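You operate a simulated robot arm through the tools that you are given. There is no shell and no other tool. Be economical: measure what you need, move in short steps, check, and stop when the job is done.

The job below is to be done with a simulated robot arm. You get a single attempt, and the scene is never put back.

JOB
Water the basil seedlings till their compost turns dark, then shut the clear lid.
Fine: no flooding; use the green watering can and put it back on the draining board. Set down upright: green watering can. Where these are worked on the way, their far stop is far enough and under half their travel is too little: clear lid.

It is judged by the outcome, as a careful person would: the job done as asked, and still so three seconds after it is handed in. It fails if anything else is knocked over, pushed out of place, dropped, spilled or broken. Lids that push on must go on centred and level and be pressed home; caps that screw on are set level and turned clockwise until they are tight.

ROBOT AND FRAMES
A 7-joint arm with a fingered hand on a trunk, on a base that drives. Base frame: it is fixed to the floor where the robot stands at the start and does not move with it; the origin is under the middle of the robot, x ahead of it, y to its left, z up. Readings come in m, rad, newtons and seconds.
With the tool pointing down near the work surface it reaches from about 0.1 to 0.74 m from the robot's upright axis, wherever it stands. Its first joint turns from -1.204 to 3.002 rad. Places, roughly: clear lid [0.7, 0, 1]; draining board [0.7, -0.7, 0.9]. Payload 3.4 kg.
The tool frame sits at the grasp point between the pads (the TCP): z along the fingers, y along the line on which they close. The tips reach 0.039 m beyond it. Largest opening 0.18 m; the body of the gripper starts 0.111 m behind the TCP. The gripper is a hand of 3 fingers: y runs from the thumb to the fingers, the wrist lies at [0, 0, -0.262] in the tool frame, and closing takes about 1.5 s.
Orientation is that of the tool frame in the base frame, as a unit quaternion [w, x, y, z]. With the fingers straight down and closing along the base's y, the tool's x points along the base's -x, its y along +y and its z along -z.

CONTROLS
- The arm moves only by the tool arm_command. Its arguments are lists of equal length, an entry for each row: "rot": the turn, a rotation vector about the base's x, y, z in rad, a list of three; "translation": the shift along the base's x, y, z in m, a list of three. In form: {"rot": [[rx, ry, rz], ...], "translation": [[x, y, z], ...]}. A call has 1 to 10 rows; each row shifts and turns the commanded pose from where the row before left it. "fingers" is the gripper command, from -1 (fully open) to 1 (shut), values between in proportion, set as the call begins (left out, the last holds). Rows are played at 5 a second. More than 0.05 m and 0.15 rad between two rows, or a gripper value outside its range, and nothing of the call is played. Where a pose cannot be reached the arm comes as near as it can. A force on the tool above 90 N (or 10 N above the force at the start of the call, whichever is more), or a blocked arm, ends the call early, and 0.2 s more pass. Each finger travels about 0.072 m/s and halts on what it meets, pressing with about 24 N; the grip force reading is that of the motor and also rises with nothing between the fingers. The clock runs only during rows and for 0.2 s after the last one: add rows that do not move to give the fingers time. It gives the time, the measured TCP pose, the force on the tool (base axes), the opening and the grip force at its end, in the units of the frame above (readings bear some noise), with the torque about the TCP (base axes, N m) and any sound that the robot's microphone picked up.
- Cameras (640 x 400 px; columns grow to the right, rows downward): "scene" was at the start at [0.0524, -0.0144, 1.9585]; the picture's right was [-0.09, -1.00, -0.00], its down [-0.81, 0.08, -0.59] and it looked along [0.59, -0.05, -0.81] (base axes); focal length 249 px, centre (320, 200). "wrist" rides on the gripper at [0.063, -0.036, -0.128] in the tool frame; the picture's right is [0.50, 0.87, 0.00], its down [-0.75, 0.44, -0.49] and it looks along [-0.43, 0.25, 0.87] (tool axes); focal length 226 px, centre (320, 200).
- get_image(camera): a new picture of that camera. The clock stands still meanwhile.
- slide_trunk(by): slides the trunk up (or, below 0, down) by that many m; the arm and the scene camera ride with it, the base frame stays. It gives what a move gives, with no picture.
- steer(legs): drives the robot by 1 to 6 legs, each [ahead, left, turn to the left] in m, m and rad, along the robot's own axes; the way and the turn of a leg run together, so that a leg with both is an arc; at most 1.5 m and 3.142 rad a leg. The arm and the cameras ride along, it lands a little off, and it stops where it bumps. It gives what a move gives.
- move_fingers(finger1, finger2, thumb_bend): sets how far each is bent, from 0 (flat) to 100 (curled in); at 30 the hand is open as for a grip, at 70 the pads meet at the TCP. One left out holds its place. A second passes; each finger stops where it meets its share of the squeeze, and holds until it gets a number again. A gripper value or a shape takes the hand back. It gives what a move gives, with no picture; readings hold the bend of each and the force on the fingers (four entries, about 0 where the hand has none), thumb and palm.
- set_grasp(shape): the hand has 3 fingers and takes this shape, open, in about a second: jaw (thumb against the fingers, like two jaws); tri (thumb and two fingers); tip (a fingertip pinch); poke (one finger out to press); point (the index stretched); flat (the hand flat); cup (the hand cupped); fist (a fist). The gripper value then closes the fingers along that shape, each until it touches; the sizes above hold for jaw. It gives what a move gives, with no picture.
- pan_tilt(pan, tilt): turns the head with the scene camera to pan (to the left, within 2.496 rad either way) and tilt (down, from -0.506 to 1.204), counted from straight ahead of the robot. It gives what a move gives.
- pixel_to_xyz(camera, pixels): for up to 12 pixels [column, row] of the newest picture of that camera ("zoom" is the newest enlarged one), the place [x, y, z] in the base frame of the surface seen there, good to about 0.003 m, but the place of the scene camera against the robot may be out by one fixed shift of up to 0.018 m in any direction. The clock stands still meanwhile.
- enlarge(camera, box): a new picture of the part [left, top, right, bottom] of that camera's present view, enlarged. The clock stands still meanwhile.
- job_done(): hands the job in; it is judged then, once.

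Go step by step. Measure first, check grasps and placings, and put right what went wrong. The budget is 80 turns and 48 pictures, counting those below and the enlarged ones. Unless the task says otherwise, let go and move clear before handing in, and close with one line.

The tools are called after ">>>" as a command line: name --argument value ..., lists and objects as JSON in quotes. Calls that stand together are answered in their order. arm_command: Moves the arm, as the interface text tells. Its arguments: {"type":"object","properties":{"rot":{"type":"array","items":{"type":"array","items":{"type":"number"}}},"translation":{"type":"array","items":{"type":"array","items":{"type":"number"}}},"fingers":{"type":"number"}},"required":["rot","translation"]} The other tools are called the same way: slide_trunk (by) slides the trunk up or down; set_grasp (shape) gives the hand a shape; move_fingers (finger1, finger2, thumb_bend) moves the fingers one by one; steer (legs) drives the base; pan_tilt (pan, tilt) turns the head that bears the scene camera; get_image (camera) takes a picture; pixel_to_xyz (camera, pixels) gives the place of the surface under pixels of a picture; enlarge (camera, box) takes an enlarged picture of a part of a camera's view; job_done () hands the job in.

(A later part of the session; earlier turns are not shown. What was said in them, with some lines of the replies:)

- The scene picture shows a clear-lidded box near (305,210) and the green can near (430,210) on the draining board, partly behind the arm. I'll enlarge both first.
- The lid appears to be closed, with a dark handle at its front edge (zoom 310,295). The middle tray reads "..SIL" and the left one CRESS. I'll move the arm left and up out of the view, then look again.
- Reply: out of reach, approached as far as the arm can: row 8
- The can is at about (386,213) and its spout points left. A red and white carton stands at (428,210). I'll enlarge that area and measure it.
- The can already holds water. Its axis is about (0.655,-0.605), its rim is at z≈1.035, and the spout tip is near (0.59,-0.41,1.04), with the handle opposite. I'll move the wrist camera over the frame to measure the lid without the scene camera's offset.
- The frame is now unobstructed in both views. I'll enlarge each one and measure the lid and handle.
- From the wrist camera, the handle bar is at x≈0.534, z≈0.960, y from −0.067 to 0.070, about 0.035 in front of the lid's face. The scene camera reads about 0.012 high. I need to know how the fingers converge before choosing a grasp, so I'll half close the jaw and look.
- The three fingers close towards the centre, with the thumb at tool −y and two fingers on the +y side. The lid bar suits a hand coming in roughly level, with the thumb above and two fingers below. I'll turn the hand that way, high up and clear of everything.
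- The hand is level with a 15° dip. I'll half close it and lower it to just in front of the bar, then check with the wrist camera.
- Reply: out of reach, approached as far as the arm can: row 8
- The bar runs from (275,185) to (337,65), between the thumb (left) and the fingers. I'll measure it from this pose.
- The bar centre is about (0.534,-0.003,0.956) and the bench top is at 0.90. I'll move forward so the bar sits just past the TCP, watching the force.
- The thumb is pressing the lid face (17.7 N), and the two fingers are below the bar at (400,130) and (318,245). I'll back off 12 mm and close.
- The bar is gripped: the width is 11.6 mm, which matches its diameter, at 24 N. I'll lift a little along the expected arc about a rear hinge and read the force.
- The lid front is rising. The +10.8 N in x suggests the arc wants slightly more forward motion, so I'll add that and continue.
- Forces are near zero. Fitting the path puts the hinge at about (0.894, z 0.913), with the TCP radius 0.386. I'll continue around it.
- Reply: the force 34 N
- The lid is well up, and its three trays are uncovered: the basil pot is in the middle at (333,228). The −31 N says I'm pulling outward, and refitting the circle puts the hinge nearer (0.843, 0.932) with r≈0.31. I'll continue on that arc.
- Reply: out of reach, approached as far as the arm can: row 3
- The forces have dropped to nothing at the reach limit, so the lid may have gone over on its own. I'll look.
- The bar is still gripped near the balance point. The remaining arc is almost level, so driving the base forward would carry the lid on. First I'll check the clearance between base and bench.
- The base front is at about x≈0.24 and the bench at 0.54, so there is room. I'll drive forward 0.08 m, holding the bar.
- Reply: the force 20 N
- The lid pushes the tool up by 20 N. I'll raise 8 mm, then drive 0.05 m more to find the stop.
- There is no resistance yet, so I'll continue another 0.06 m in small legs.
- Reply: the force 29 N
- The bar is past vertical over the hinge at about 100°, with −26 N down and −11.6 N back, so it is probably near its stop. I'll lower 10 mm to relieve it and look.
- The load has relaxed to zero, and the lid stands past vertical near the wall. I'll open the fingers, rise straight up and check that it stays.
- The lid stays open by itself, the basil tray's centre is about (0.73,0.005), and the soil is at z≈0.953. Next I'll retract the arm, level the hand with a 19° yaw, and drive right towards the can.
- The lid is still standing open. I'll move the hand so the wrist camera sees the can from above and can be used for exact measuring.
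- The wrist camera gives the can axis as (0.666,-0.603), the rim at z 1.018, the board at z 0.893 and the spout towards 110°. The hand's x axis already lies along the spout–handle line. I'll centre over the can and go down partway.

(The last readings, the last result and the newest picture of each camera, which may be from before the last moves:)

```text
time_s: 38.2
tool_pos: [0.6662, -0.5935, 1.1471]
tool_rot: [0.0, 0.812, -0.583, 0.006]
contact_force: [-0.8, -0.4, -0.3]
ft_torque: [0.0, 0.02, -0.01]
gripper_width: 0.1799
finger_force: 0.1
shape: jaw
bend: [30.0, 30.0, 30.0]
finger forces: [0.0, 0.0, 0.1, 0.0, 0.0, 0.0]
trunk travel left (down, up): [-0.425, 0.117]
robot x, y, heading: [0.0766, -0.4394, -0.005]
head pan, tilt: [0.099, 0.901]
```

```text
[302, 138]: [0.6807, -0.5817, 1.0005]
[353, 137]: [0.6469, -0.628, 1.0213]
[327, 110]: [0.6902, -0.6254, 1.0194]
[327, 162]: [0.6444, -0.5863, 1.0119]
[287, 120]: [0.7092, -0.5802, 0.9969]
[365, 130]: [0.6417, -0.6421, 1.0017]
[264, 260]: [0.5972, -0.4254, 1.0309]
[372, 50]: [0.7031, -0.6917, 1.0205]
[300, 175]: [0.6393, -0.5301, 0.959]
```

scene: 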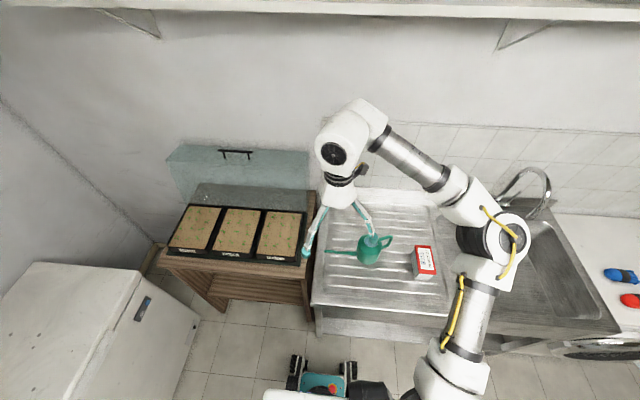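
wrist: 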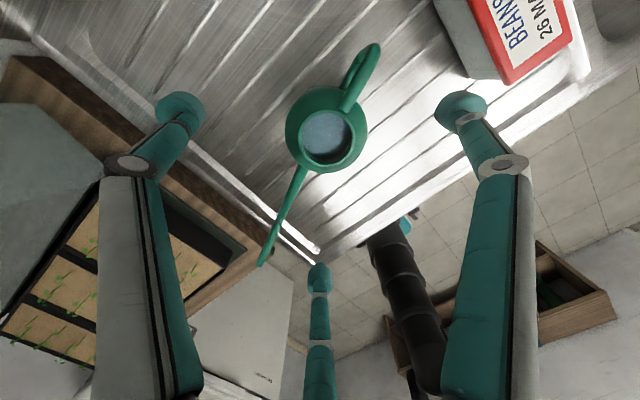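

The axis is refined to (0.669,-0.607). I'll shift and lower to TCP z≈0.97, with no contact expected.

>>> arm_command --rot '[[0, 0, 0], [0, 0, 0], [0, 0, 0], [0, 0, 0], [0, 0, 0], [0, 0, 0]]' --translation '[[0.003, -0.0135, 0], [0, 0, -0.04], [0, 0, -0.04], [0, 0, -0.04], [0, 0, -0.04], [0, 0, -0.017]]'

>>> get_image --camera "wrist"

```text
time_s: 39.6
tool_pos: [0.6686, -0.608, 0.9704]
tool_rot: [0.001, 0.813, -0.583, 0.005]
contact_force: [-0.3, 0.5, -1.2]
ft_torque: [0.0, -0.01, 0.0]
gripper_width: 0.1798
finger_force: 0.1
shape: jaw
bend: [30.0, 30.0, 30.0]
finger forces: [0.0, 0.0, 0.1, 0.0, 0.0, 0.1]
trunk travel left (down, up): [-0.425, 0.117]
robot x, y, heading: [0.0784, -0.4395, -0.006]
head pan, tilt: [0.099, 0.901]
```

```text
18 pictures are left
```

wrist: 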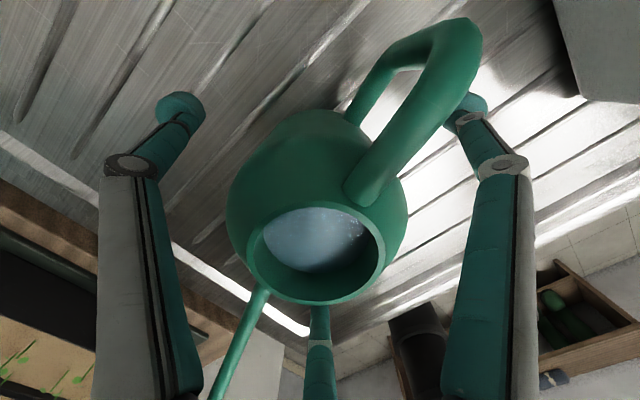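

The handle is to the right, behind the finger at (470,105), and the spout is left of the middle finger. Each is about 30° from the nearest finger. I'll close slowly.

>>> arm_command --rot '[[0, 0, 0], [0, 0, 0], [0, 0, 0], [0, 0, 0], [0, 0, 0], [0, 0, 0], [0, 0, 0], [0, 0, 0], [0, 0, 0], [0, 0, 0]]' --translation '[[0, 0, 0], [0, 0, 0], [0, 0, 0], [0, 0, 0], [0, 0, 0], [0, 0, 0], [0, 0, 0], [0, 0, 0], [0, 0, 0], [0, 0, 0]]' --fingers 1

>>> get_image --camera "wrist"

```text
time_s: 41.8
tool_pos: [0.6682, -0.6084, 0.9695]
tool_rot: [0.001, 0.813, -0.583, 0.005]
contact_force: [-0.9, 0.5, 0.4]
ft_torque: [0.0, 0.0, 0.01]
gripper_width: 0.0951
finger_force: 24.0
shape: jaw
bend: [71.0, 69.0, 71.0]
finger forces: [21.7, 21.8, 0.0, 0.0, 22.0, 0.0]
trunk travel left (down, up): [-0.425, 0.117]
robot x, y, heading: [0.0747, -0.4408, -0.003]
head pan, tilt: [0.099, 0.901]
```

```text
17 pictures are left
```

wrist: 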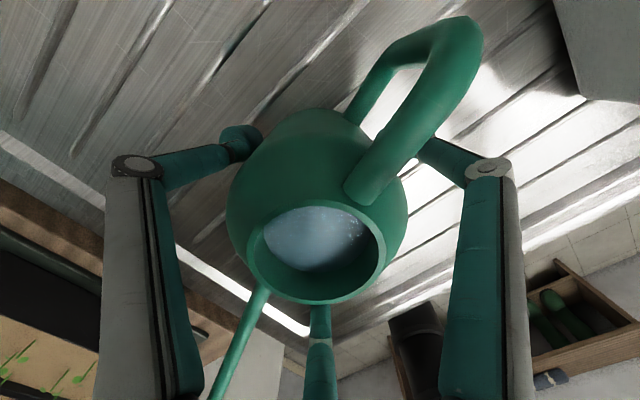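

All three fingers hold the body at about 22 N each, with a width of 95 mm. I'll lift a little and check the weight.

>>> arm_command --rot '[[0, 0, 0], [0, 0, 0], [0, 0, 0], [0, 0, 0]]' --translation '[[0, 0, 0.01], [0, 0, 0.015], [0, 0, 0.02], [0, 0, 0]]'

>>> arm_command --rot '[[0, 0, 0], [0, 0, 0], [0, 0, 0], [0, 0, 0], [0, 0, 0], [0, 0, 0], [0, 0, 0], [0, 0, 0], [0, 0, 0]]' --translation '[[0, 0, 0.02], [0, 0, 0.03], [0, 0, 0.03], [0, 0, 0.03], [0, 0, 0.03], [0, 0, 0.03], [0, 0, 0.02], [0, 0, 0.01], [0, 0, 0]]'

>>> get_image --camera "scene"

```text
time_s: 42.8
tool_pos: [0.6689, -0.6072, 1.0145]
tool_rot: [0.001, 0.812, -0.583, 0.005]
contact_force: [-0.7, 0.3, -10.0]
ft_torque: [-0.01, -0.03, 0.0]
gripper_width: 0.095
finger_force: 23.3
shape: jaw
bend: [71.0, 69.0, 71.0]
finger forces: [22.0, 22.0, 0.1, 0.0, 22.7, 0.0]
trunk travel left (down, up): [-0.425, 0.117]
robot x, y, heading: [0.0795, -0.4464, -0.004]
head pan, tilt: [0.099, 0.901]
```

```text
time_s: 44.8
tool_pos: [0.6695, -0.6079, 1.2156]
tool_rot: [0.001, 0.814, -0.582, 0.005]
contact_force: [0.1, 0.3, -9.4]
ft_torque: [-0.04, -0.05, 0.03]
gripper_width: 0.0953
finger_force: 24.0
shape: jaw
bend: [71.0, 69.0, 71.0]
finger forces: [22.0, 22.0, 0.1, 0.1, 22.6, 0.1]
trunk travel left (down, up): [-0.425, 0.117]
robot x, y, heading: [0.0801, -0.4418, -0.005]
head pan, tilt: [0.099, 0.901]
```

```text
16 pictures are left
```

scene: 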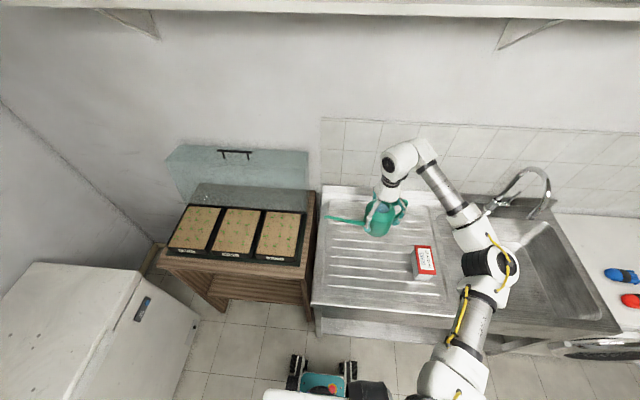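

The can is lifted level and weighs about 9.5 N. I'll measure the basil soil corners and the open lid's bar from this picture, then drive over.

>>> pixel_to_xyz --camera "scene" --pixels '[[228, 211], [259, 213], [215, 248], [250, 252], [238, 230], [280, 232], [220, 151], [250, 154], [235, 152], [240, 190], [175, 180], [305, 165]]'

>>> steer --legs '[[0.0, 0.34, 0], [0.07, 0, 0]]'

```text
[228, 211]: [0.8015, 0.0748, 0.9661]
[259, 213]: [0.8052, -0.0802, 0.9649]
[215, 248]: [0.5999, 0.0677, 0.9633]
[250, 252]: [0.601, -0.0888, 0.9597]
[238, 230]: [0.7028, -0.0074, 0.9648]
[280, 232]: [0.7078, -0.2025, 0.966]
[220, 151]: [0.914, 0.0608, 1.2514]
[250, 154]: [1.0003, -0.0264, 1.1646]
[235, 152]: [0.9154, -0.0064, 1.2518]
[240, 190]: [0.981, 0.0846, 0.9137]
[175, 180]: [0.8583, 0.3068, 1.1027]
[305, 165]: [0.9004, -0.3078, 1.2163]
```

```text
time_s: 47.6
tool_pos: [0.7411, -0.281, 1.2129]
tool_rot: [0.001, 0.812, -0.584, 0.003]
contact_force: [0.8, 0.1, -10.4]
ft_torque: [0.01, 0.02, -0.02]
gripper_width: 0.0951
finger_force: 23.8
shape: jaw
bend: [71.0, 69.0, 71.0]
finger forces: [22.9, 22.4, 0.1, 0.0, 23.3, 0.0]
trunk travel left (down, up): [-0.425, 0.117]
robot x, y, heading: [0.1463, -0.112, -0.006]
head pan, tilt: [0.099, 0.901]
```

The basil soil spans x 0.607–0.812 and y −0.088–0.069. I'll yaw the can so the spout points +y and bring the tip to about (0.71,-0.035) at z≈1.16.

>>> arm_command --rot '[[0, 0, -0.09], [0, 0, -0.09], [0, 0, -0.09], [0, 0, -0.09], [0, 0, -0.01], [0, 0, 0]]' --translation '[[-0.006, 0.009, -0.022], [-0.006, 0.009, -0.022], [-0.006, 0.009, -0.022], [-0.006, 0.009, -0.022], [-0.006, 0.009, -0.022], [0, 0, 0]]'

>>> pan_tilt --pan 0.1 --tilt 1.1

>>> get_image --camera "scene"

```text
time_s: 49.0
tool_pos: [0.7064, -0.2175, 1.1056]
tool_rot: [-0.003, -0.691, 0.722, -0.008]
contact_force: [0.3, 1.7, -9.6]
ft_torque: [-0.13, 0.01, 0.05]
gripper_width: 0.0952
finger_force: 24.2
shape: jaw
bend: [71.0, 69.0, 71.0]
finger forces: [22.5, 23.3, 0.0, 0.0, 23.5, 0.1]
trunk travel left (down, up): [-0.425, 0.117]
robot x, y, heading: [0.1483, -0.1074, -0.004]
head pan, tilt: [0.099, 0.901]
```

```text
time_s: 49.8
tool_pos: [0.7072, -0.2331, 1.1044]
tool_rot: [-0.001, -0.69, 0.724, -0.004]
contact_force: [-0.5, 0.1, -10.1]
ft_torque: [-0.07, 0.0, 0.01]
gripper_width: 0.0954
finger_force: 24.1
shape: jaw
bend: [71.0, 69.0, 71.0]
finger forces: [22.9, 22.9, 0.1, 0.0, 23.6, 0.0]
trunk travel left (down, up): [-0.425, 0.117]
robot x, y, heading: [0.1459, -0.1092, -0.001]
head pan, tilt: [0.099, 1.1]
```

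```text
15 pictures are left
```

scene: 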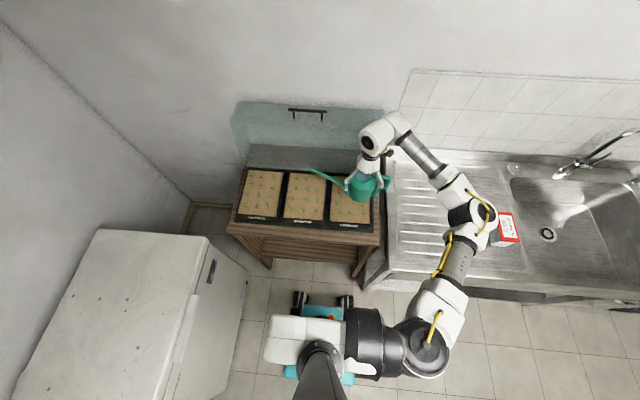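

The spout tip is at (312,169), above the middle tray. I'll measure it.

>>> pixel_to_xyz --camera "scene" --pixels '[[312, 170], [314, 171], [330, 178], [305, 190], [290, 180], [320, 210]]'

```text
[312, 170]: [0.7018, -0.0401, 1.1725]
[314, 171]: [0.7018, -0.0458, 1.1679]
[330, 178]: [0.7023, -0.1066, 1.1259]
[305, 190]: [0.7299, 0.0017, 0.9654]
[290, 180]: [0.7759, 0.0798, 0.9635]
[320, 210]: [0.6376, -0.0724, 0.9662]
```

The tip is at about (0.708,-0.042,1.16), over basil. I'll tilt gradually to about 0.25 rad and watch the weight.

>>> arm_command --rot '[[-0.06, 0, 0], [-0.06, 0, 0], [-0.06, 0, 0], [-0.06, 0, 0], [0, 0, 0], [0, 0, 0]]' --translation '[[0, 0, 0], [0, 0, 0], [0, 0, 0], [0, 0, 0], [0, 0, 0], [0, 0, 0]]'

>>> enlarge --camera "scene" --box '[220, 130, 412, 250]'

```text
time_s: 51.2
tool_pos: [0.7072, -0.2467, 1.1038]
tool_rot: [-0.081, -0.685, 0.719, -0.089]
contact_force: [-0.5, -0.5, -9.1]
ft_torque: [-0.03, 0.0, -0.02]
gripper_width: 0.0952
finger_force: 24.4
shape: jaw
bend: [71.0, 69.0, 71.0]
finger forces: [21.9, 23.8, 0.0, 0.0, 23.5, 0.1]
trunk travel left (down, up): [-0.425, 0.117]
robot x, y, heading: [0.1474, -0.1109, -0.007]
head pan, tilt: [0.099, 1.1]
```

```text
3.33 times, centred on (316, 190) of scene
```

zoom: 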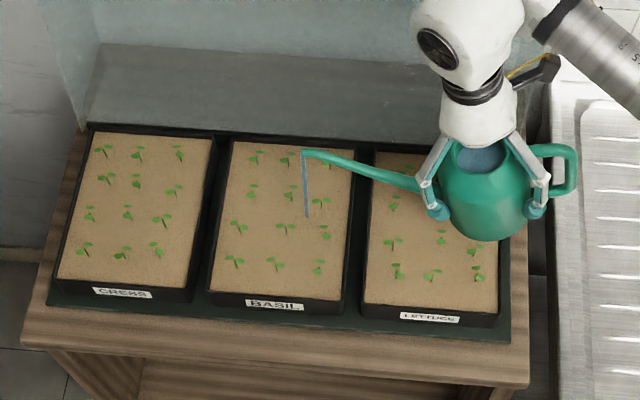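

Water is flowing, and the stream lands within basil at zoom (307,215). I'll hold while moving slowly to spread it, then check.

>>> arm_command --rot '[[0, 0, 0], [0, 0, 0], [0, 0, 0], [0, 0, 0], [0, 0, 0], [0, 0, 0], [0, 0, 0], [0, 0, 0]]' --translation '[[-0.01, 0.01, 0], [-0.015, 0.01, 0], [-0.015, 0.005, 0], [-0.01, 0.005, 0], [0.01, 0, 0], [0.015, 0, 0], [0.015, 0, 0], [0.01, 0, 0]]'

>>> enlarge --camera "scene" --box '[220, 130, 412, 250]'

```text
time_s: 53.0
tool_pos: [0.7077, -0.2163, 1.1026]
tool_rot: [-0.08, -0.685, 0.719, -0.088]
contact_force: [0.4, -1.7, -8.8]
ft_torque: [0.06, 0.03, -0.02]
gripper_width: 0.0953
finger_force: 24.0
shape: jaw
bend: [71.0, 69.0, 71.0]
finger forces: [22.1, 23.5, 0.0, 0.1, 23.7, 0.0]
trunk travel left (down, up): [-0.425, 0.117]
robot x, y, heading: [0.1469, -0.1141, -0.004]
head pan, tilt: [0.099, 1.1]
```

```text
3.33 times, centred on (316, 190) of scene
```

zoom: 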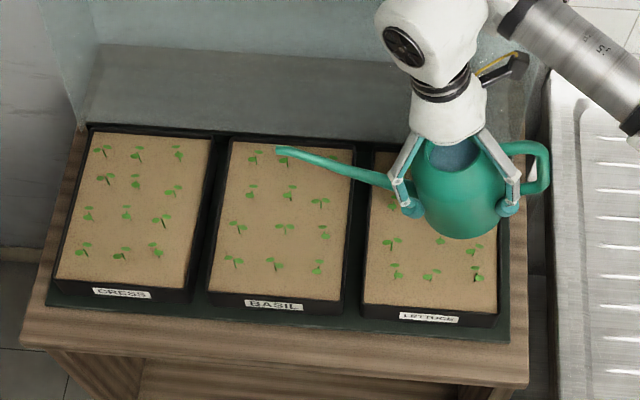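

The flow has stopped at this tilt (8.8 N left) and the compost is not yet dark. I'll tilt a further 0.12 rad and hold.

>>> arm_command --rot '[[-0.06, 0, 0], [-0.06, 0, 0], [0, 0, 0], [0, 0, 0], [0, 0, 0], [0, 0, 0], [0, 0, 0], [0, 0, 0]]' --translation '[[0, 0, 0], [0, 0, 0], [-0.015, 0, 0], [-0.015, 0, 0], [-0.015, 0, 0], [0.015, 0, 0], [0.015, 0, 0], [0.015, 0, 0]]'

>>> enlarge --camera "scene" --box '[220, 130, 412, 250]'

```text
time_s: 54.8
tool_pos: [0.7094, -0.2139, 1.1043]
tool_rot: [-0.124, -0.679, 0.712, -0.131]
contact_force: [1.3, -0.4, -8.2]
ft_torque: [0.04, 0.0, -0.02]
gripper_width: 0.0952
finger_force: 24.1
shape: jaw
bend: [71.0, 69.0, 71.0]
finger forces: [21.9, 24.0, 0.0, 0.0, 23.8, 0.0]
trunk travel left (down, up): [-0.425, 0.117]
robot x, y, heading: [0.1507, -0.112, -0.002]
head pan, tilt: [0.099, 1.1]
```

```text
3.33 times, centred on (316, 190) of scene
```

zoom: 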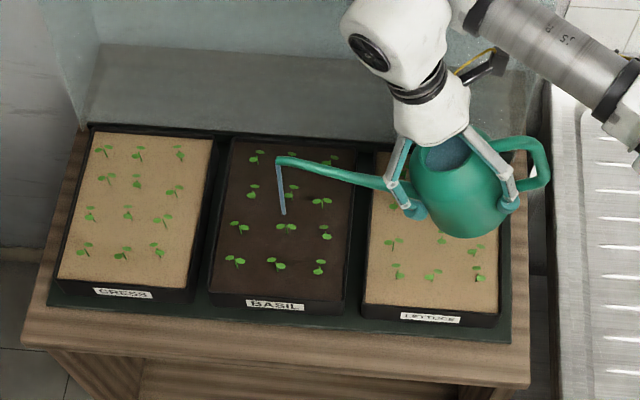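

The basil compost is dark across the whole tray, so I'll tip the can back at once. I'll hold it level for a moment so any drips fall in the tray.

>>> arm_command --rot '[[0.13, 0, 0], [0.13, 0, 0], [0.1, 0, 0], [0, 0, 0], [0, 0, 0]]' --translation '[[0, 0, 0], [0, 0, 0], [0, 0, 0], [0, 0, 0], [0, 0, 0]]'

```text
time_s: 56.0
tool_pos: [0.7069, -0.1988, 1.1049]
tool_rot: [-0.001, -0.69, 0.724, -0.006]
contact_force: [-0.3, 1.4, -7.4]
ft_torque: [-0.01, 0.0, -0.03]
gripper_width: 0.0954
finger_force: 24.5
shape: jaw
bend: [71.0, 69.0, 71.0]
finger forces: [22.8, 23.0, 0.1, 0.1, 23.9, 0.1]
trunk travel left (down, up): [-0.425, 0.117]
robot x, y, heading: [0.1501, -0.1097, -0.008]
head pan, tilt: [0.099, 1.1]
```

The can is level again and now 7.4 N. I'll raise it, restore the yaw and drive back to the draining board.

>>> arm_command --rot '[[0, 0, 0], [0, 0, 0.09], [0, 0, 0.09], [0, 0, 0.09], [0, 0, 0.09], [0, 0, 0.01]]' --translation '[[0, 0, 0.03], [0.005, -0.015, 0.025], [0.005, -0.015, 0.025], [0.005, -0.015, 0.025], [0.005, -0.015, 0.005], [0.005, -0.012, 0]]'

>>> steer --legs '[[-0.07, 0, 0], [0, -0.335, 0]]'

>>> get_image --camera "scene"

```text
time_s: 57.4
tool_pos: [0.733, -0.2815, 1.2142]
tool_rot: [-0.003, 0.812, -0.584, 0.003]
contact_force: [-0.4, -0.1, -7.6]
ft_torque: [-0.05, -0.02, 0.02]
gripper_width: 0.095
finger_force: 23.8
shape: jaw
bend: [71.0, 69.0, 71.0]
finger forces: [22.9, 22.9, 0.0, 0.0, 23.8, 0.0]
trunk travel left (down, up): [-0.425, 0.117]
robot x, y, heading: [0.152, -0.1098, -0.007]
head pan, tilt: [0.099, 1.1]
```

```text
time_s: 60.2
tool_pos: [0.66, -0.5882, 1.2174]
tool_rot: [0.004, 0.813, -0.583, 0.009]
contact_force: [0.1, 0.2, -7.6]
ft_torque: [-0.05, 0.01, 0.01]
gripper_width: 0.0954
finger_force: 24.5
shape: jaw
bend: [71.0, 69.0, 71.0]
finger forces: [22.4, 23.2, 0.1, 0.0, 24.2, 0.0]
trunk travel left (down, up): [-0.425, 0.117]
robot x, y, heading: [0.0767, -0.4394, -0.004]
head pan, tilt: [0.099, 1.1]
```

```text
11 pictures are left
```

scene: 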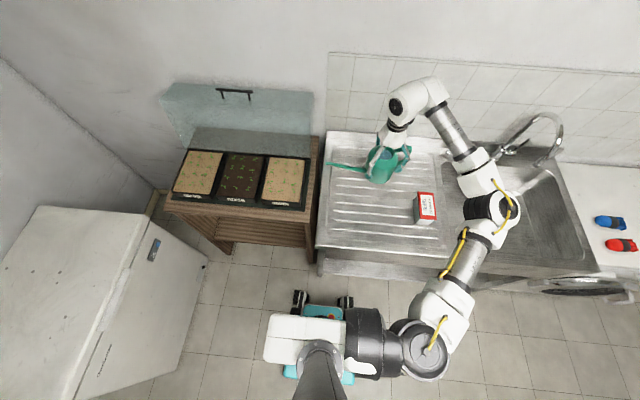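

The middle tray is dark and nothing is spilled. I'll lower the can to its original spot at TCP (0.668,-0.608), slowing near the board.

>>> arm_command --rot '[[0, 0, 0], [0, 0, 0], [0, 0, 0], [0, 0, 0], [0, 0, 0], [0, 0, 0], [0, 0, 0], [0, 0, 0], [0, 0, 0], [0, 0, 0]]' --translation '[[0.004, -0.01, -0.01], [0.004, -0.01, -0.03], [0, 0, -0.04], [0, 0, -0.04], [0, 0, -0.04], [0, 0, -0.04], [0, 0, -0.025], [0, 0, -0.012], [0, 0, -0.006], [0, 0, 0]]'

>>> arm_command --rot '[[0, 0, 0], [0, 0, 0], [0, 0, 0], [0, 0, 0]]' --translation '[[0, 0, -0.002], [0, 0, -0.002], [0, 0, -0.001], [0, 0, 0]]'

```text
time_s: 62.4
tool_pos: [0.6644, -0.6323, 0.9729]
tool_rot: [-0.004, 0.812, -0.583, 0.004]
contact_force: [0.2, 0.3, -7.2]
ft_torque: [-0.03, -0.06, 0.0]
gripper_width: 0.0951
finger_force: 24.2
shape: jaw
bend: [71.0, 69.0, 71.0]
finger forces: [22.9, 22.6, 0.0, 0.1, 23.9, 0.0]
trunk travel left (down, up): [-0.425, 0.117]
robot x, y, heading: [0.0771, -0.4415, -0.005]
head pan, tilt: [0.099, 1.1]
```

```text
time_s: 63.4
tool_pos: [0.6657, -0.6239, 0.97]
tool_rot: [-0.001, 0.812, -0.583, 0.008]
contact_force: [0.6, -3.7, 6.3]
ft_torque: [-0.01, 0.08, 0.01]
gripper_width: 0.095
finger_force: 24.3
shape: jaw
bend: [71.0, 70.0, 71.0]
finger forces: [25.6, 22.3, 0.0, 0.1, 24.2, 0.0]
trunk travel left (down, up): [-0.425, 0.117]
robot x, y, heading: [0.0751, -0.4381, -0.004]
head pan, tilt: [0.099, 1.1]
```

The can is on the board: the force has flipped to +6 N. I'll open the fingers and rise straight up.

>>> arm_command --rot '[[0, 0, 0], [0, 0, 0], [0, 0, 0], [0, 0, 0], [0, 0, 0], [0, 0, 0], [0, 0, 0], [0, 0, 0]]' --translation '[[0, 0, 0], [0, 0, 0], [0, 0, 0], [0, 0, 0], [0, 0, 0], [0, 0, 0], [0, 0, 0], [0, 0, 0]]' --fingers -1

>>> arm_command --rot '[[0, 0, 0], [0, 0, 0], [0, 0, 0], [0, 0, 0], [0, 0, 0], [0, 0, 0], [0, 0, 0], [0, 0, 0], [0, 0, 0], [0, 0, 0]]' --translation '[[0, 0, 0.02], [0, 0, 0.04], [0, 0, 0.045], [0, 0, 0.045], [0, 0, 0.045], [0, 0, 0.045], [0, 0, 0.045], [0, 0, 0.045], [0, 0, 0.045], [0, 0, 0.045]]'

>>> get_image --camera "scene"

```text
time_s: 65.2
tool_pos: [0.6642, -0.6255, 0.9686]
tool_rot: [-0.002, 0.813, -0.582, 0.005]
contact_force: [0.2, 0.4, 0.2]
ft_torque: [-0.01, 0.03, 0.0]
gripper_width: 0.1802
finger_force: 0.1
shape: jaw
bend: [30.0, 30.0, 30.0]
finger forces: [0.1, 0.0, 0.0, 0.0, 0.1, 0.0]
trunk travel left (down, up): [-0.425, 0.117]
robot x, y, heading: [0.077, -0.4403, 0.0]
head pan, tilt: [0.099, 1.1]
```

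```text
time_s: 67.4
tool_pos: [0.6642, -0.6239, 1.3918]
tool_rot: [-0.002, 0.812, -0.583, 0.007]
contact_force: [0.1, -0.1, -0.1]
ft_torque: [-0.01, -0.02, -0.01]
gripper_width: 0.1797
finger_force: 0.2
shape: jaw
bend: [30.0, 30.0, 30.0]
finger forces: [0.0, 0.0, 0.0, 0.0, 0.1, 0.0]
trunk travel left (down, up): [-0.425, 0.117]
robot x, y, heading: [0.0744, -0.4396, -0.003]
head pan, tilt: [0.099, 1.1]
```

```text
10 pictures are left
```

scene: 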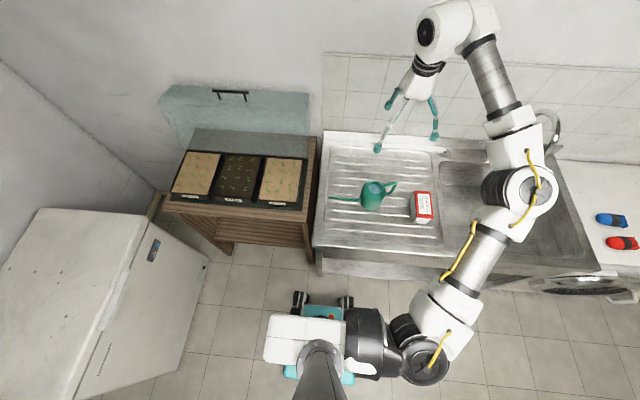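

The can stands upright on the board and the lid is still open. I'll bring the arm back to its earlier retracted pose with the yaw undone, then drive back in front of the frame.

>>> arm_command --rot '[[0, 0, -0.11], [0, 0, -0.11], [0, 0, -0.11], [0, -0.085, 0], [0, -0.085, 0], [0, 0, 0]]' --translation '[[-0.03, 0.03, 0.01], [-0.03, 0.03, 0.01], [-0.03, 0.03, 0], [-0.03, 0.03, 0], [-0.03, 0.03, 0], [-0.03, 0.03, 0]]' --fingers -0.2

>>> steer --legs '[[0, 0.44, 0], [0.105, 0, 0]]'

```text
time_s: 68.8
tool_pos: [0.4846, -0.4434, 1.41]
tool_rot: [0.06, -0.702, 0.706, -0.067]
contact_force: [-0.4, 0.0, -0.5]
ft_torque: [-0.02, 0.03, -0.02]
gripper_width: 0.1084
finger_force: 0.1
shape: jaw
bend: [68.0, 68.0, 68.0]
finger forces: [0.0, 0.0, 0.1, 0.0, 0.1, 0.0]
trunk travel left (down, up): [-0.425, 0.117]
robot x, y, heading: [0.0736, -0.4406, -0.005]
head pan, tilt: [0.099, 1.1]
```

```text
time_s: 72.2
tool_pos: [0.59, 0.007, 1.4096]
tool_rot: [0.06, -0.703, 0.705, -0.068]
contact_force: [0.0, 0.8, -0.2]
ft_torque: [0.0, -0.01, 0.01]
gripper_width: 0.1085
finger_force: 0.1
shape: jaw
bend: [68.0, 68.0, 68.0]
finger forces: [0.0, 0.0, 0.0, 0.0, 0.0, 0.0]
trunk travel left (down, up): [-0.425, 0.117]
robot x, y, heading: [0.1808, 0.0052, -0.002]
head pan, tilt: [0.099, 1.1]
```

The base is back in place. I'll extend to above the bar at (0.86, 0, 1.374) and measure the bar with the wrist camera.

>>> arm_command --rot '[[0, 0, 0], [0, 0, 0], [0, 0, 0], [0, 0, 0], [0, 0, 0], [0, 0, 0], [0, 0, 0]]' --translation '[[0.045, -0.002, 0], [0.045, -0.002, 0], [0.045, -0.002, 0], [0.045, -0.002, 0], [0.045, -0.002, -0.015], [0.045, 0, -0.02], [0, 0, 0]]'

>>> get_image --camera "wrist"

```text
time_s: 73.8
tool_pos: [0.8588, -0.0014, 1.3764]
tool_rot: [-0.061, 0.704, -0.704, 0.07]
contact_force: [0.5, 0.5, 0.0]
ft_torque: [-0.03, -0.04, -0.03]
gripper_width: 0.1084
finger_force: 0.1
shape: jaw
bend: [68.0, 68.0, 68.0]
finger forces: [0.1, 0.0, 0.0, 0.0, 0.0, 0.0]
trunk travel left (down, up): [-0.425, 0.117]
robot x, y, heading: [0.1808, 0.0092, 0.001]
head pan, tilt: [0.099, 1.1]
```

```text
9 pictures are left
```

wrist: 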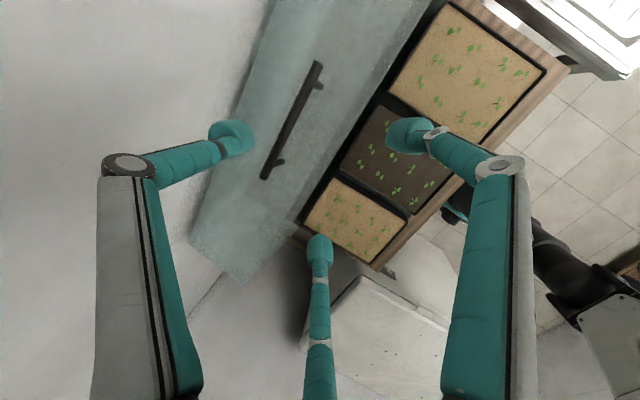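

>>> pixel_to_xyz --camera "wrist" --pixels '[[266, 174], [292, 120], [318, 64], [325, 120], [255, 100], [240, 130], [375, 90]]'

```text
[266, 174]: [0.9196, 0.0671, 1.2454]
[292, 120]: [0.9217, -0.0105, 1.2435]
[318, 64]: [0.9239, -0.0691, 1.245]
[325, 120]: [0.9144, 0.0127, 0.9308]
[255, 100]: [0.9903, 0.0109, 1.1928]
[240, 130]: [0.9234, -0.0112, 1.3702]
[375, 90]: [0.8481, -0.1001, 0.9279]
```

The bar centre is about (0.922,0,1.238). I'll move over it, come down to TCP (0.918, 1.258) and close on it.

>>> arm_command --rot '[[0, 0, 0], [0, 0, 0], [0, 0, 0], [0, 0, 0], [0, 0, 0], [0, 0, 0]]' --translation '[[0.03, 0, 0], [0.029, 0, 0], [0, 0, -0.04], [0, 0, -0.04], [0, 0, -0.038], [0, 0, 0]]'

>>> arm_command --rot '[[0, 0, 0], [0, 0, 0], [0, 0, 0], [0, 0, 0], [0, 0, 0], [0, 0, 0], [0, 0, 0], [0, 0, 0], [0, 0, 0]]' --translation '[[0, 0, 0], [0, 0, 0], [0, 0, 0], [0, 0, 0], [0, 0, 0], [0, 0, 0], [0, 0, 0], [0, 0, 0], [0, 0, 0]]' --fingers 1

>>> get_image --camera "wrist"

```text
time_s: 75.2
tool_pos: [0.9011, -0.0067, 1.2538]
tool_rot: [0.061, -0.704, 0.704, -0.067]
contact_force: [1.4, -0.9, 4.4]
ft_torque: [0.06, 0.1, -0.01]
gripper_width: 0.1064
finger_force: 0.1
shape: jaw
bend: [69.0, 70.0, 68.0]
finger forces: [0.7, 3.7, 0.0, 0.0, 0.1, 0.0]
out of reach, approached as far as the arm can: row 2
trunk travel left (down, up): [-0.425, 0.117]
robot x, y, heading: [0.1812, 0.0023, -0.002]
head pan, tilt: [0.099, 1.1]
```

```text
time_s: 77.2
tool_pos: [0.9037, -0.0141, 1.2515]
tool_rot: [0.06, -0.703, 0.706, -0.066]
contact_force: [-1.5, -7.7, -15.6]
ft_torque: [-0.08, -0.08, 0.04]
gripper_width: 0.0043
finger_force: 23.9
shape: jaw
bend: [74.0, 74.0, 71.0]
finger forces: [18.2, 19.8, 0.0, 0.0, 34.4, 0.0]
trunk travel left (down, up): [-0.425, 0.117]
robot x, y, heading: [0.1797, 0.0085, -0.001]
head pan, tilt: [0.099, 1.1]
```

```text
8 pictures are left
```

wrist: 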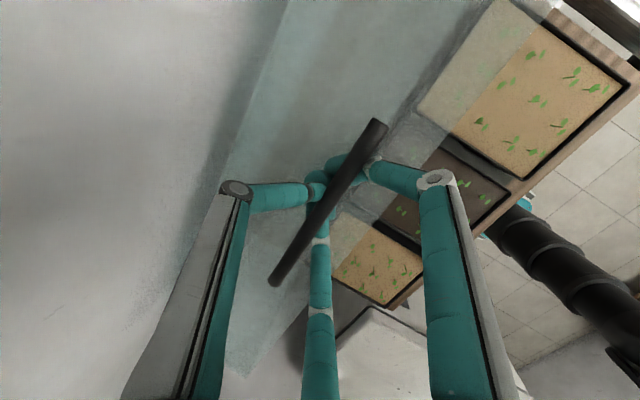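

The reach limit left the hand 16 mm short, and the width of 4 mm shows an off-centre grip. I'll reopen, drive 18 mm closer and regrip.

>>> arm_command --rot '[[0, 0, 0], [0, 0, 0], [0, 0, 0], [0, 0, 0], [0, 0, 0], [0, 0, 0]]' --translation '[[0, 0, 0], [0, 0, 0], [0, 0, 0], [0, 0, 0], [0, 0, 0], [0, 0, 0.004]]' --fingers -0.2

>>> steer --legs '[[0.018, 0, 0]]'

>>> get_image --camera "wrist"

>>> pixel_to_xyz --camera "wrist" --pixels '[[325, 205], [350, 160], [300, 245], [280, 280], [373, 125], [230, 140], [405, 135]]'

```text
time_s: 78.7
tool_pos: [0.9031, -0.0117, 1.2573]
tool_rot: [0.062, -0.704, 0.705, -0.067]
contact_force: [0.1, 1.4, 0.7]
ft_torque: [0.02, -0.01, 0.01]
gripper_width: 0.1077
finger_force: 0.0
shape: jaw
bend: [69.0, 69.0, 69.0]
finger forces: [0.1, 0.0, 0.0, 0.0, 0.0, 0.1]
trunk travel left (down, up): [-0.425, 0.117]
robot x, y, heading: [0.1848, 0.0082, -0.002]
head pan, tilt: [0.099, 1.1]
```

```text
time_s: 79.4
tool_pos: [0.918, -0.0128, 1.2585]
tool_rot: [0.062, -0.704, 0.704, -0.068]
contact_force: [0.9, -0.6, -0.3]
ft_torque: [0.01, 0.01, 0.01]
gripper_width: 0.1075
finger_force: 0.0
shape: jaw
bend: [69.0, 69.0, 69.0]
finger forces: [0.0, 0.0, 0.0, 0.0, 0.0, 0.1]
trunk travel left (down, up): [-0.425, 0.117]
robot x, y, heading: [0.199, 0.0035, -0.003]
head pan, tilt: [0.099, 1.1]
```

```text
7 pictures are left
```

wrist: 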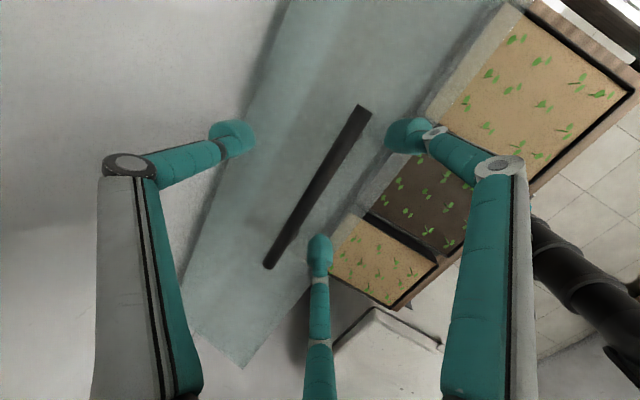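

```text
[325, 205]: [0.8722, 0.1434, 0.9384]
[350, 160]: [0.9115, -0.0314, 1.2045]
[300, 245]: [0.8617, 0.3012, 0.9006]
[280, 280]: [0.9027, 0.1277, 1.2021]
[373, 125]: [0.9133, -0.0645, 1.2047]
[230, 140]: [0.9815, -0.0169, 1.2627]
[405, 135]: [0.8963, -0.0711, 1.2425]
```

The bar from (268,265) to (365,110) now lies between the thumb and the fingers. I'll close.

>>> arm_command --rot '[[0, 0, 0], [0, 0, 0], [0, 0, 0], [0, 0, 0], [0, 0, 0], [0, 0, 0], [0, 0, 0], [0, 0, 0], [0, 0, 0]]' --translation '[[0, 0, 0], [0, 0, 0], [0, 0, 0], [0, 0, 0], [0, 0, 0], [0, 0, 0], [0, 0, 0], [0, 0, 0], [0, 0, 0]]' --fingers 1

>>> pixel_to_xyz --camera "wrist" --pixels '[[270, 262], [317, 187], [360, 112]]'

```text
time_s: 81.4
tool_pos: [0.918, -0.0107, 1.2587]
tool_rot: [0.062, -0.704, 0.704, -0.068]
contact_force: [-1.1, -0.1, -8.6]
ft_torque: [-0.04, 0.06, 0.02]
gripper_width: 0.0
finger_force: 24.5
shape: jaw
bend: [70.0, 70.0, 70.0]
finger forces: [0.1, 0.0, 0.0, 0.0, 22.5, 0.0]
trunk travel left (down, up): [-0.425, 0.117]
robot x, y, heading: [0.1976, 0.0057, -0.005]
head pan, tilt: [0.099, 1.1]
```

```text
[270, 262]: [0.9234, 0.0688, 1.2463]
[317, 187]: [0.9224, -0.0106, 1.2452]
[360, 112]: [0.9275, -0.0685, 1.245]
```

The fingers have closed with the bar caged on the palm side, as in the opening (tool pulled towards the lid, thumb at 22 N). I'll draw the lid forward by driving back 0.06 m and check that it follows.

>>> steer --legs '[[-0.06, 0, 0]]'

>>> get_image --camera "wrist"

>>> pixel_to_xyz --camera "wrist" --pixels '[[270, 262], [317, 187], [340, 147], [360, 112]]'

```text
time_s: 82.4
tool_pos: [0.857, -0.0092, 1.2604]
tool_rot: [0.062, -0.704, 0.704, -0.069]
contact_force: [0.4, -0.4, -1.6]
ft_torque: [-0.04, 0.0, 0.03]
gripper_width: 0.0001
finger_force: 23.6
shape: jaw
bend: [70.0, 70.0, 70.0]
finger forces: [0.0, 0.0, 0.1, 0.0, 0.0, 0.0]
trunk travel left (down, up): [-0.425, 0.117]
robot x, y, heading: [0.1383, 0.0058, -0.002]
head pan, tilt: [0.099, 1.1]
```

```text
6 pictures are left
```

wrist: 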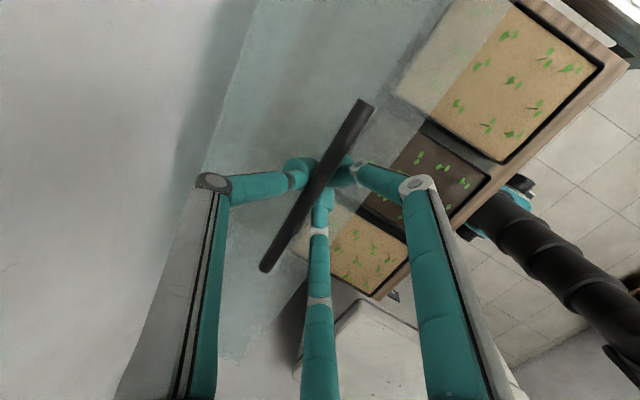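

```text
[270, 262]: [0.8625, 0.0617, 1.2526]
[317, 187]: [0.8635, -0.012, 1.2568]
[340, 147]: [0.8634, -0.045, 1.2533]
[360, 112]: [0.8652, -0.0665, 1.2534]
```

The bar follows, now at x≈0.863, z≈1.2475. A three-point fit puts the hinge at (0.848, 0.933) with r=0.315. I'll keep driving back in small legs, lowering in between.

>>> steer --legs '[[-0.05, 0, 0]]'

>>> arm_command --rot '[[0, 0, 0], [0, 0, 0]]' --translation '[[0, 0, -0.006], [0, 0, 0]]'

>>> steer --legs '[[-0.045, 0, 0]]'

>>> arm_command --rot '[[0, 0, 0], [0, 0, 0]]' --translation '[[0, 0, -0.01], [0, 0, 0]]'

>>> steer --legs '[[-0.045, 0, 0]]'

```text
time_s: 83.3
tool_pos: [0.803, -0.008, 1.2614]
tool_rot: [0.063, -0.703, 0.705, -0.071]
contact_force: [1.8, 0.8, -9.7]
ft_torque: [0.01, 0.01, -0.01]
gripper_width: 0.0
finger_force: 23.9
shape: jaw
bend: [70.0, 70.0, 70.0]
finger forces: [0.1, 0.1, 0.0, 0.1, 0.0, 0.0]
trunk travel left (down, up): [-0.425, 0.117]
robot x, y, heading: [0.0926, 0.0078, 0.0]
head pan, tilt: [0.099, 1.1]
```

```text
time_s: 83.9
tool_pos: [0.7992, -0.0066, 1.2596]
tool_rot: [0.065, -0.703, 0.704, -0.072]
contact_force: [1.1, -0.7, 0.1]
ft_torque: [0.0, -0.04, -0.07]
gripper_width: 0.0
finger_force: 24.0
shape: jaw
bend: [70.0, 70.0, 70.0]
finger forces: [0.1, 0.0, 0.1, 0.2, 0.0, 0.0]
trunk travel left (down, up): [-0.425, 0.117]
robot x, y, heading: [0.0863, 0.0065, -0.001]
head pan, tilt: [0.099, 1.1]
```

```text
time_s: 84.8
tool_pos: [0.7564, -0.0063, 1.2562]
tool_rot: [0.06, -0.704, 0.704, -0.071]
contact_force: [6.9, 3.1, -25.3]
ft_torque: [0.03, 0.01, 0.02]
gripper_width: 0.0001
finger_force: 24.0
shape: jaw
bend: [70.0, 70.0, 69.0]
finger forces: [0.0, 0.0, 0.0, 0.0, 28.1, 0.0]
trunk travel left (down, up): [-0.425, 0.117]
robot x, y, heading: [0.0443, 0.0068, -0.001]
head pan, tilt: [0.099, 1.1]
```

```text
time_s: 85.4
tool_pos: [0.747, -0.0052, 1.2516]
tool_rot: [0.064, -0.703, 0.704, -0.075]
contact_force: [1.1, -2.0, -6.1]
ft_torque: [-0.01, -0.02, -0.02]
gripper_width: 0.0003
finger_force: 23.7
shape: jaw
bend: [70.0, 70.0, 69.0]
finger forces: [0.0, 0.1, 0.0, 0.1, 0.0, 0.1]
trunk travel left (down, up): [-0.425, 0.117]
robot x, y, heading: [0.0412, 0.0069, -0.001]
head pan, tilt: [0.099, 1.1]
```

```text
time_s: 86.3
tool_pos: [0.7101, -0.0053, 1.2422]
tool_rot: [-0.059, 0.704, -0.704, 0.072]
contact_force: [20.3, 0.3, -44.5]
ft_torque: [0.02, 0.03, 0.0]
gripper_width: 0.0
finger_force: 24.2
shape: jaw
bend: [70.0, 70.0, 66.0]
finger forces: [0.0, 0.0, 0.0, 0.0, 34.0, 0.1]
trunk travel left (down, up): [-0.425, 0.117]
robot x, y, heading: [0.0014, 0.0053, -0.0]
head pan, tilt: [0.099, 1.1]
```

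I'm pulling outward (49 N towards the hinge). I'll relax 14 mm downward, then follow the arc with the arm, turning the hand along with the lid.

>>> arm_command --rot '[[0, 0, 0], [0, 0, 0], [0, -0.1, 0], [0, -0.1, 0], [0, -0.1, 0], [0, 0, 0]]' --translation '[[0, 0, -0.014], [0, 0, 0], [-0.029, 0, -0.0155], [-0.027, 0, -0.018], [-0.0256, 0, -0.0207], [0, 0, 0]]'

```text
time_s: 87.7
tool_pos: [0.6166, -0.0053, 1.1811]
tool_rot: [0.166, -0.683, 0.688, -0.181]
contact_force: [28.7, -3.7, -31.5]
ft_torque: [-0.08, 0.1, -0.08]
gripper_width: 0.0
finger_force: 24.0
shape: jaw
bend: [69.0, 70.0, 66.0]
finger forces: [0.2, 0.0, 0.0, 0.0, 33.0, 0.0]
trunk travel left (down, up): [-0.425, 0.117]
robot x, y, heading: [0.001, 0.0043, 0.006]
head pan, tilt: [0.099, 1.1]
```

The lid is following, but I'm still about 11 mm outside the arc. I'll step inward and continue.

>>> arm_command --rot '[[0, 0, 0], [0, 0, 0], [0, -0.1, 0], [0, -0.1, 0], [0, -0.1, 0], [0, 0, 0]]' --translation '[[0.011, 0, -0.012], [0, 0, 0], [-0.0225, 0, -0.0235], [-0.02, 0, -0.0255], [-0.017, 0, -0.0275], [0, 0, 0]]'

>>> get_image --camera "scene"

```text
time_s: 89.1
tool_pos: [0.5629, -0.0025, 1.0957]
tool_rot: [0.27, -0.649, 0.653, -0.281]
contact_force: [-1.8, 0.6, -0.9]
ft_torque: [0.01, 0.02, -0.02]
gripper_width: 0.0
finger_force: 23.5
shape: jaw
bend: [70.0, 70.0, 69.0]
finger forces: [0.0, 0.0, 0.1, 0.1, 0.0, 0.0]
trunk travel left (down, up): [-0.425, 0.117]
robot x, y, heading: [-0.0019, 0.0072, 0.002]
head pan, tilt: [0.099, 1.1]
```

```text
5 pictures are left
```

scene: 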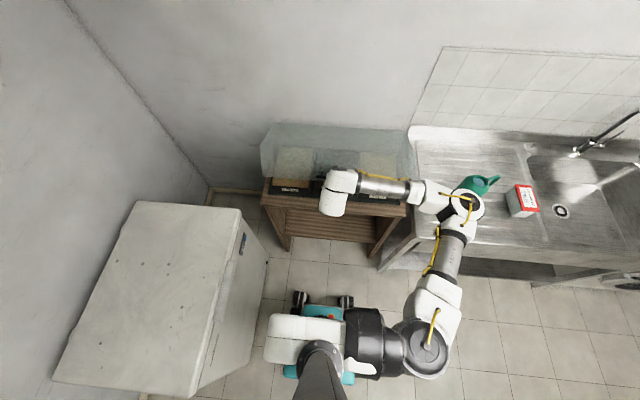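

The lid is half down and following with no load. The elbow at (465,205) looks close to the can at (478,185), so I'll check their real separation.

>>> pixel_to_xyz --camera "scene" --pixels '[[465, 203], [440, 200], [480, 187], [490, 180], [335, 210], [300, 165], [455, 200]]'

```text
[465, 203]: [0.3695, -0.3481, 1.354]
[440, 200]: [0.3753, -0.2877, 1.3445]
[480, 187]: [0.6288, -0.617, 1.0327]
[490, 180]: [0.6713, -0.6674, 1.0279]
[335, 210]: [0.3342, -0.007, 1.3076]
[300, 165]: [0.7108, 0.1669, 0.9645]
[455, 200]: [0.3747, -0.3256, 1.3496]
```

The elbow is well clear at z 1.35. I'll continue the arc.

>>> arm_command --rot '[[0, -0.1, 0], [0, -0.1, 0], [0, -0.1, 0], [0, 0, 0]]' --translation '[[-0.0145, 0, -0.0293], [-0.0118, 0, -0.0305], [-0.0085, 0, -0.0316], [0, 0, 0]]'

>>> arm_command --rot '[[0, -0.05, 0], [0, -0.05, 0], [0, 0, 0]]' --translation '[[-0.002, 0, -0.016], [-0.0015, 0, -0.016], [0, 0, 0]]'

```text
time_s: 90.1
tool_pos: [0.5275, 0.0007, 1.0051]
tool_rot: [0.364, -0.6, 0.605, -0.376]
contact_force: [0.6, 1.1, -2.2]
ft_torque: [0.03, 0.02, 0.03]
gripper_width: 0.0001
finger_force: 23.5
shape: jaw
bend: [70.0, 70.0, 69.0]
finger forces: [0.0, 0.0, 0.0, 0.0, 0.0, 0.0]
trunk travel left (down, up): [-0.425, 0.117]
robot x, y, heading: [-0.0012, 0.0076, 0.001]
head pan, tilt: [0.099, 1.1]
```

```text
time_s: 90.9
tool_pos: [0.5246, 0.0001, 0.9735]
tool_rot: [0.393, -0.58, 0.588, -0.403]
contact_force: [0.8, 1.5, -3.1]
ft_torque: [0.0, 0.02, 0.05]
gripper_width: 0.0001
finger_force: 24.0
shape: jaw
bend: [70.0, 70.0, 69.0]
finger forces: [0.0, 0.0, 0.0, 0.0, 0.0, 0.0]
trunk travel left (down, up): [-0.425, 0.117]
robot x, y, heading: [-0.0008, 0.0054, 0.002]
head pan, tilt: [0.099, 1.1]
```

I'm almost there. I'll lower in fine steps until the lid seats.

>>> arm_command --rot '[[0, -0.03, 0], [0, -0.01, 0], [0, 0, 0], [0, 0, 0], [0, 0, 0]]' --translation '[[0, 0, -0.009], [0, 0, -0.006], [0, 0, -0.004], [0, 0, -0.004], [0, 0, 0]]'

>>> enlarge --camera "wrist" --box '[160, 0, 600, 275]'

```text
time_s: 92.1
tool_pos: [0.5234, -0.0037, 0.9505]
tool_rot: [0.405, -0.571, 0.58, -0.417]
contact_force: [0.2, 1.0, 1.2]
ft_torque: [0.02, -0.03, -0.01]
gripper_width: 0.0
finger_force: 24.0
shape: jaw
bend: [70.0, 70.0, 69.0]
finger forces: [0.0, 0.0, 0.1, 0.0, 0.1, 0.1]
trunk travel left (down, up): [-0.425, 0.117]
robot x, y, heading: [-0.0027, 0.01, -0.003]
head pan, tilt: [0.099, 1.1]
```

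```text
1.45 times, centred on (380, 138) of wrist
```

zoom: 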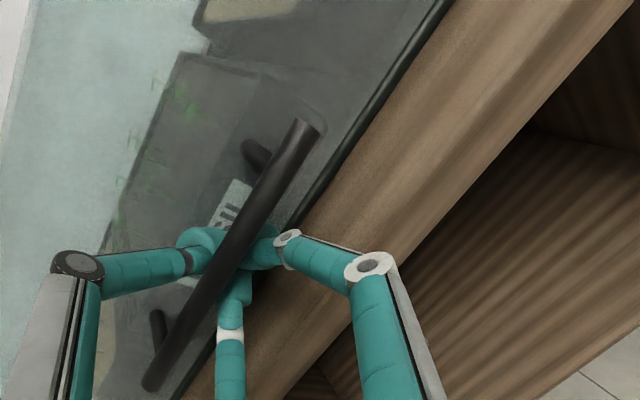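

>>> pixel_to_xyz --camera "zoom" --pixels '[[165, 360], [235, 235], [300, 135], [215, 325], [330, 170], [300, 330], [400, 50]]'

```text
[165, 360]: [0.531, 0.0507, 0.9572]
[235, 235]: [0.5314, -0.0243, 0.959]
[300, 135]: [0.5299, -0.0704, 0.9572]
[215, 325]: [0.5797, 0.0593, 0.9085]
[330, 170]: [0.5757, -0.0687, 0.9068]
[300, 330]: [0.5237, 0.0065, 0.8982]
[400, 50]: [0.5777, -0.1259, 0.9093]
```

The bar is at z≈0.957, against 0.956 when it was first closed. I'll press down a touch more to confirm it is seated.

>>> arm_command --rot '[[0, 0, 0], [0, 0, 0], [0, 0, 0], [0, 0, 0]]' --translation '[[0, 0, -0.004], [0, 0, -0.004], [0, 0, -0.003], [0, 0, 0]]'

```text
time_s: 93.1
tool_pos: [0.5243, -0.0031, 0.9406]
tool_rot: [0.406, -0.571, 0.579, -0.417]
contact_force: [5.3, -1.3, 19.7]
ft_torque: [-0.01, -0.2, -0.01]
gripper_width: 0.0001
finger_force: 24.5
shape: jaw
bend: [70.0, 71.0, 68.0]
finger forces: [0.2, 0.0, 0.0, 0.0, 31.1, 0.1]
trunk travel left (down, up): [-0.425, 0.117]
robot x, y, heading: [0.0003, 0.0045, 0.001]
head pan, tilt: [0.099, 1.1]
```

The lid is seated: 20 N of downward press with no more travel. I'll ease up, open moderately and back the hand straight out.

>>> arm_command --rot '[[0, 0, 0], [0, 0, 0], [0, 0, 0], [0, 0, 0], [0, 0, 0], [0, 0, 0], [0, 0, 0]]' --translation '[[0, 0, 0.006], [0, 0, 0.005], [0, 0, 0.004], [0, 0, 0.002], [0, 0, 0.001], [0, 0, 0], [0, 0, 0]]' --fingers -0.15

>>> arm_command --rot '[[0, 0, 0], [0, 0, 0], [0, 0, 0], [0, 0, 0], [0, 0, 0], [0, 0, 0], [0, 0, 0]]' --translation '[[-0.01, 0, 0.001], [-0.02, 0, 0], [-0.03, 0, 0], [-0.03, 0, 0.02], [-0.02, 0, 0.04], [0, 0, 0.04], [0, 0, 0.04]]'

>>> get_image --camera "scene"

```text
time_s: 94.7
tool_pos: [0.5237, -0.0028, 0.9578]
tool_rot: [0.405, -0.572, 0.579, -0.417]
contact_force: [-12.6, 1.3, 0.1]
ft_torque: [-0.03, -0.52, 0.1]
gripper_width: 0.0965
finger_force: 0.1
shape: jaw
bend: [70.0, 70.0, 73.0]
finger forces: [0.1, 0.0, 0.0, 0.0, 12.7, 0.1]
trunk travel left (down, up): [-0.425, 0.117]
robot x, y, heading: [0.0004, 0.005, 0.002]
head pan, tilt: [0.099, 1.1]
```

```text
time_s: 96.3
tool_pos: [0.4121, -0.0074, 1.0987]
tool_rot: [0.406, -0.571, 0.58, -0.416]
contact_force: [-0.3, -0.5, 1.2]
ft_torque: [-0.01, -0.02, 0.06]
gripper_width: 0.1033
finger_force: 0.1
shape: jaw
bend: [70.0, 70.0, 70.0]
finger forces: [0.0, 0.1, 0.0, 0.0, 0.0, 0.1]
trunk travel left (down, up): [-0.425, 0.117]
robot x, y, heading: [-0.0, 0.0035, -0.002]
head pan, tilt: [0.099, 1.1]
```

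```text
3 pictures are left
```

scene: 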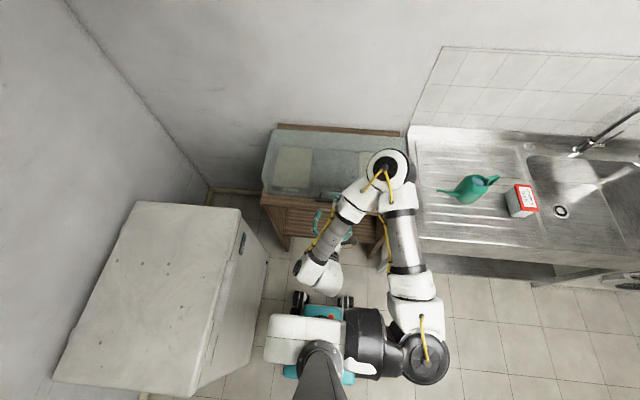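

The hand is clear. I'll take one enlarged look at the lid and the can for the final check.

>>> enlarge --camera "scene" --box '[250, 110, 554, 300]'

>>> pixel_to_xyz --camera "scene" --pixels '[[325, 194], [330, 195], [318, 194], [335, 196], [275, 192]]'

```text
2.11 times, centred on (402, 205) of scene
```

zoom: 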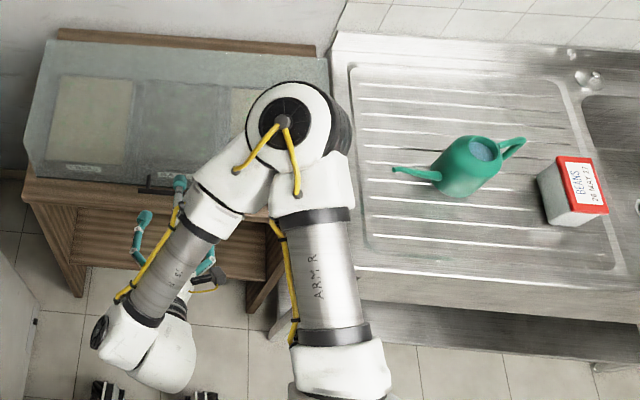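

```text
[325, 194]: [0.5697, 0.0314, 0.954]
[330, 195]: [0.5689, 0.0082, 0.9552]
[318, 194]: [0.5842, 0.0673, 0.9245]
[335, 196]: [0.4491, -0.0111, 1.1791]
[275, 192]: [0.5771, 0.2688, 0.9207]
```

The lid sits fully down on the bench, the basil compost shows dark under it, and the can stands upright on the draining board with the carton untouched. I'm handing the job in.

>>> job_done

```text
The job is handed in.
```

The basil is watered until its compost turned dark, with no flooding seen; the green can is upright on the draining board about 15 mm from where it started, and the clear lid is shut.
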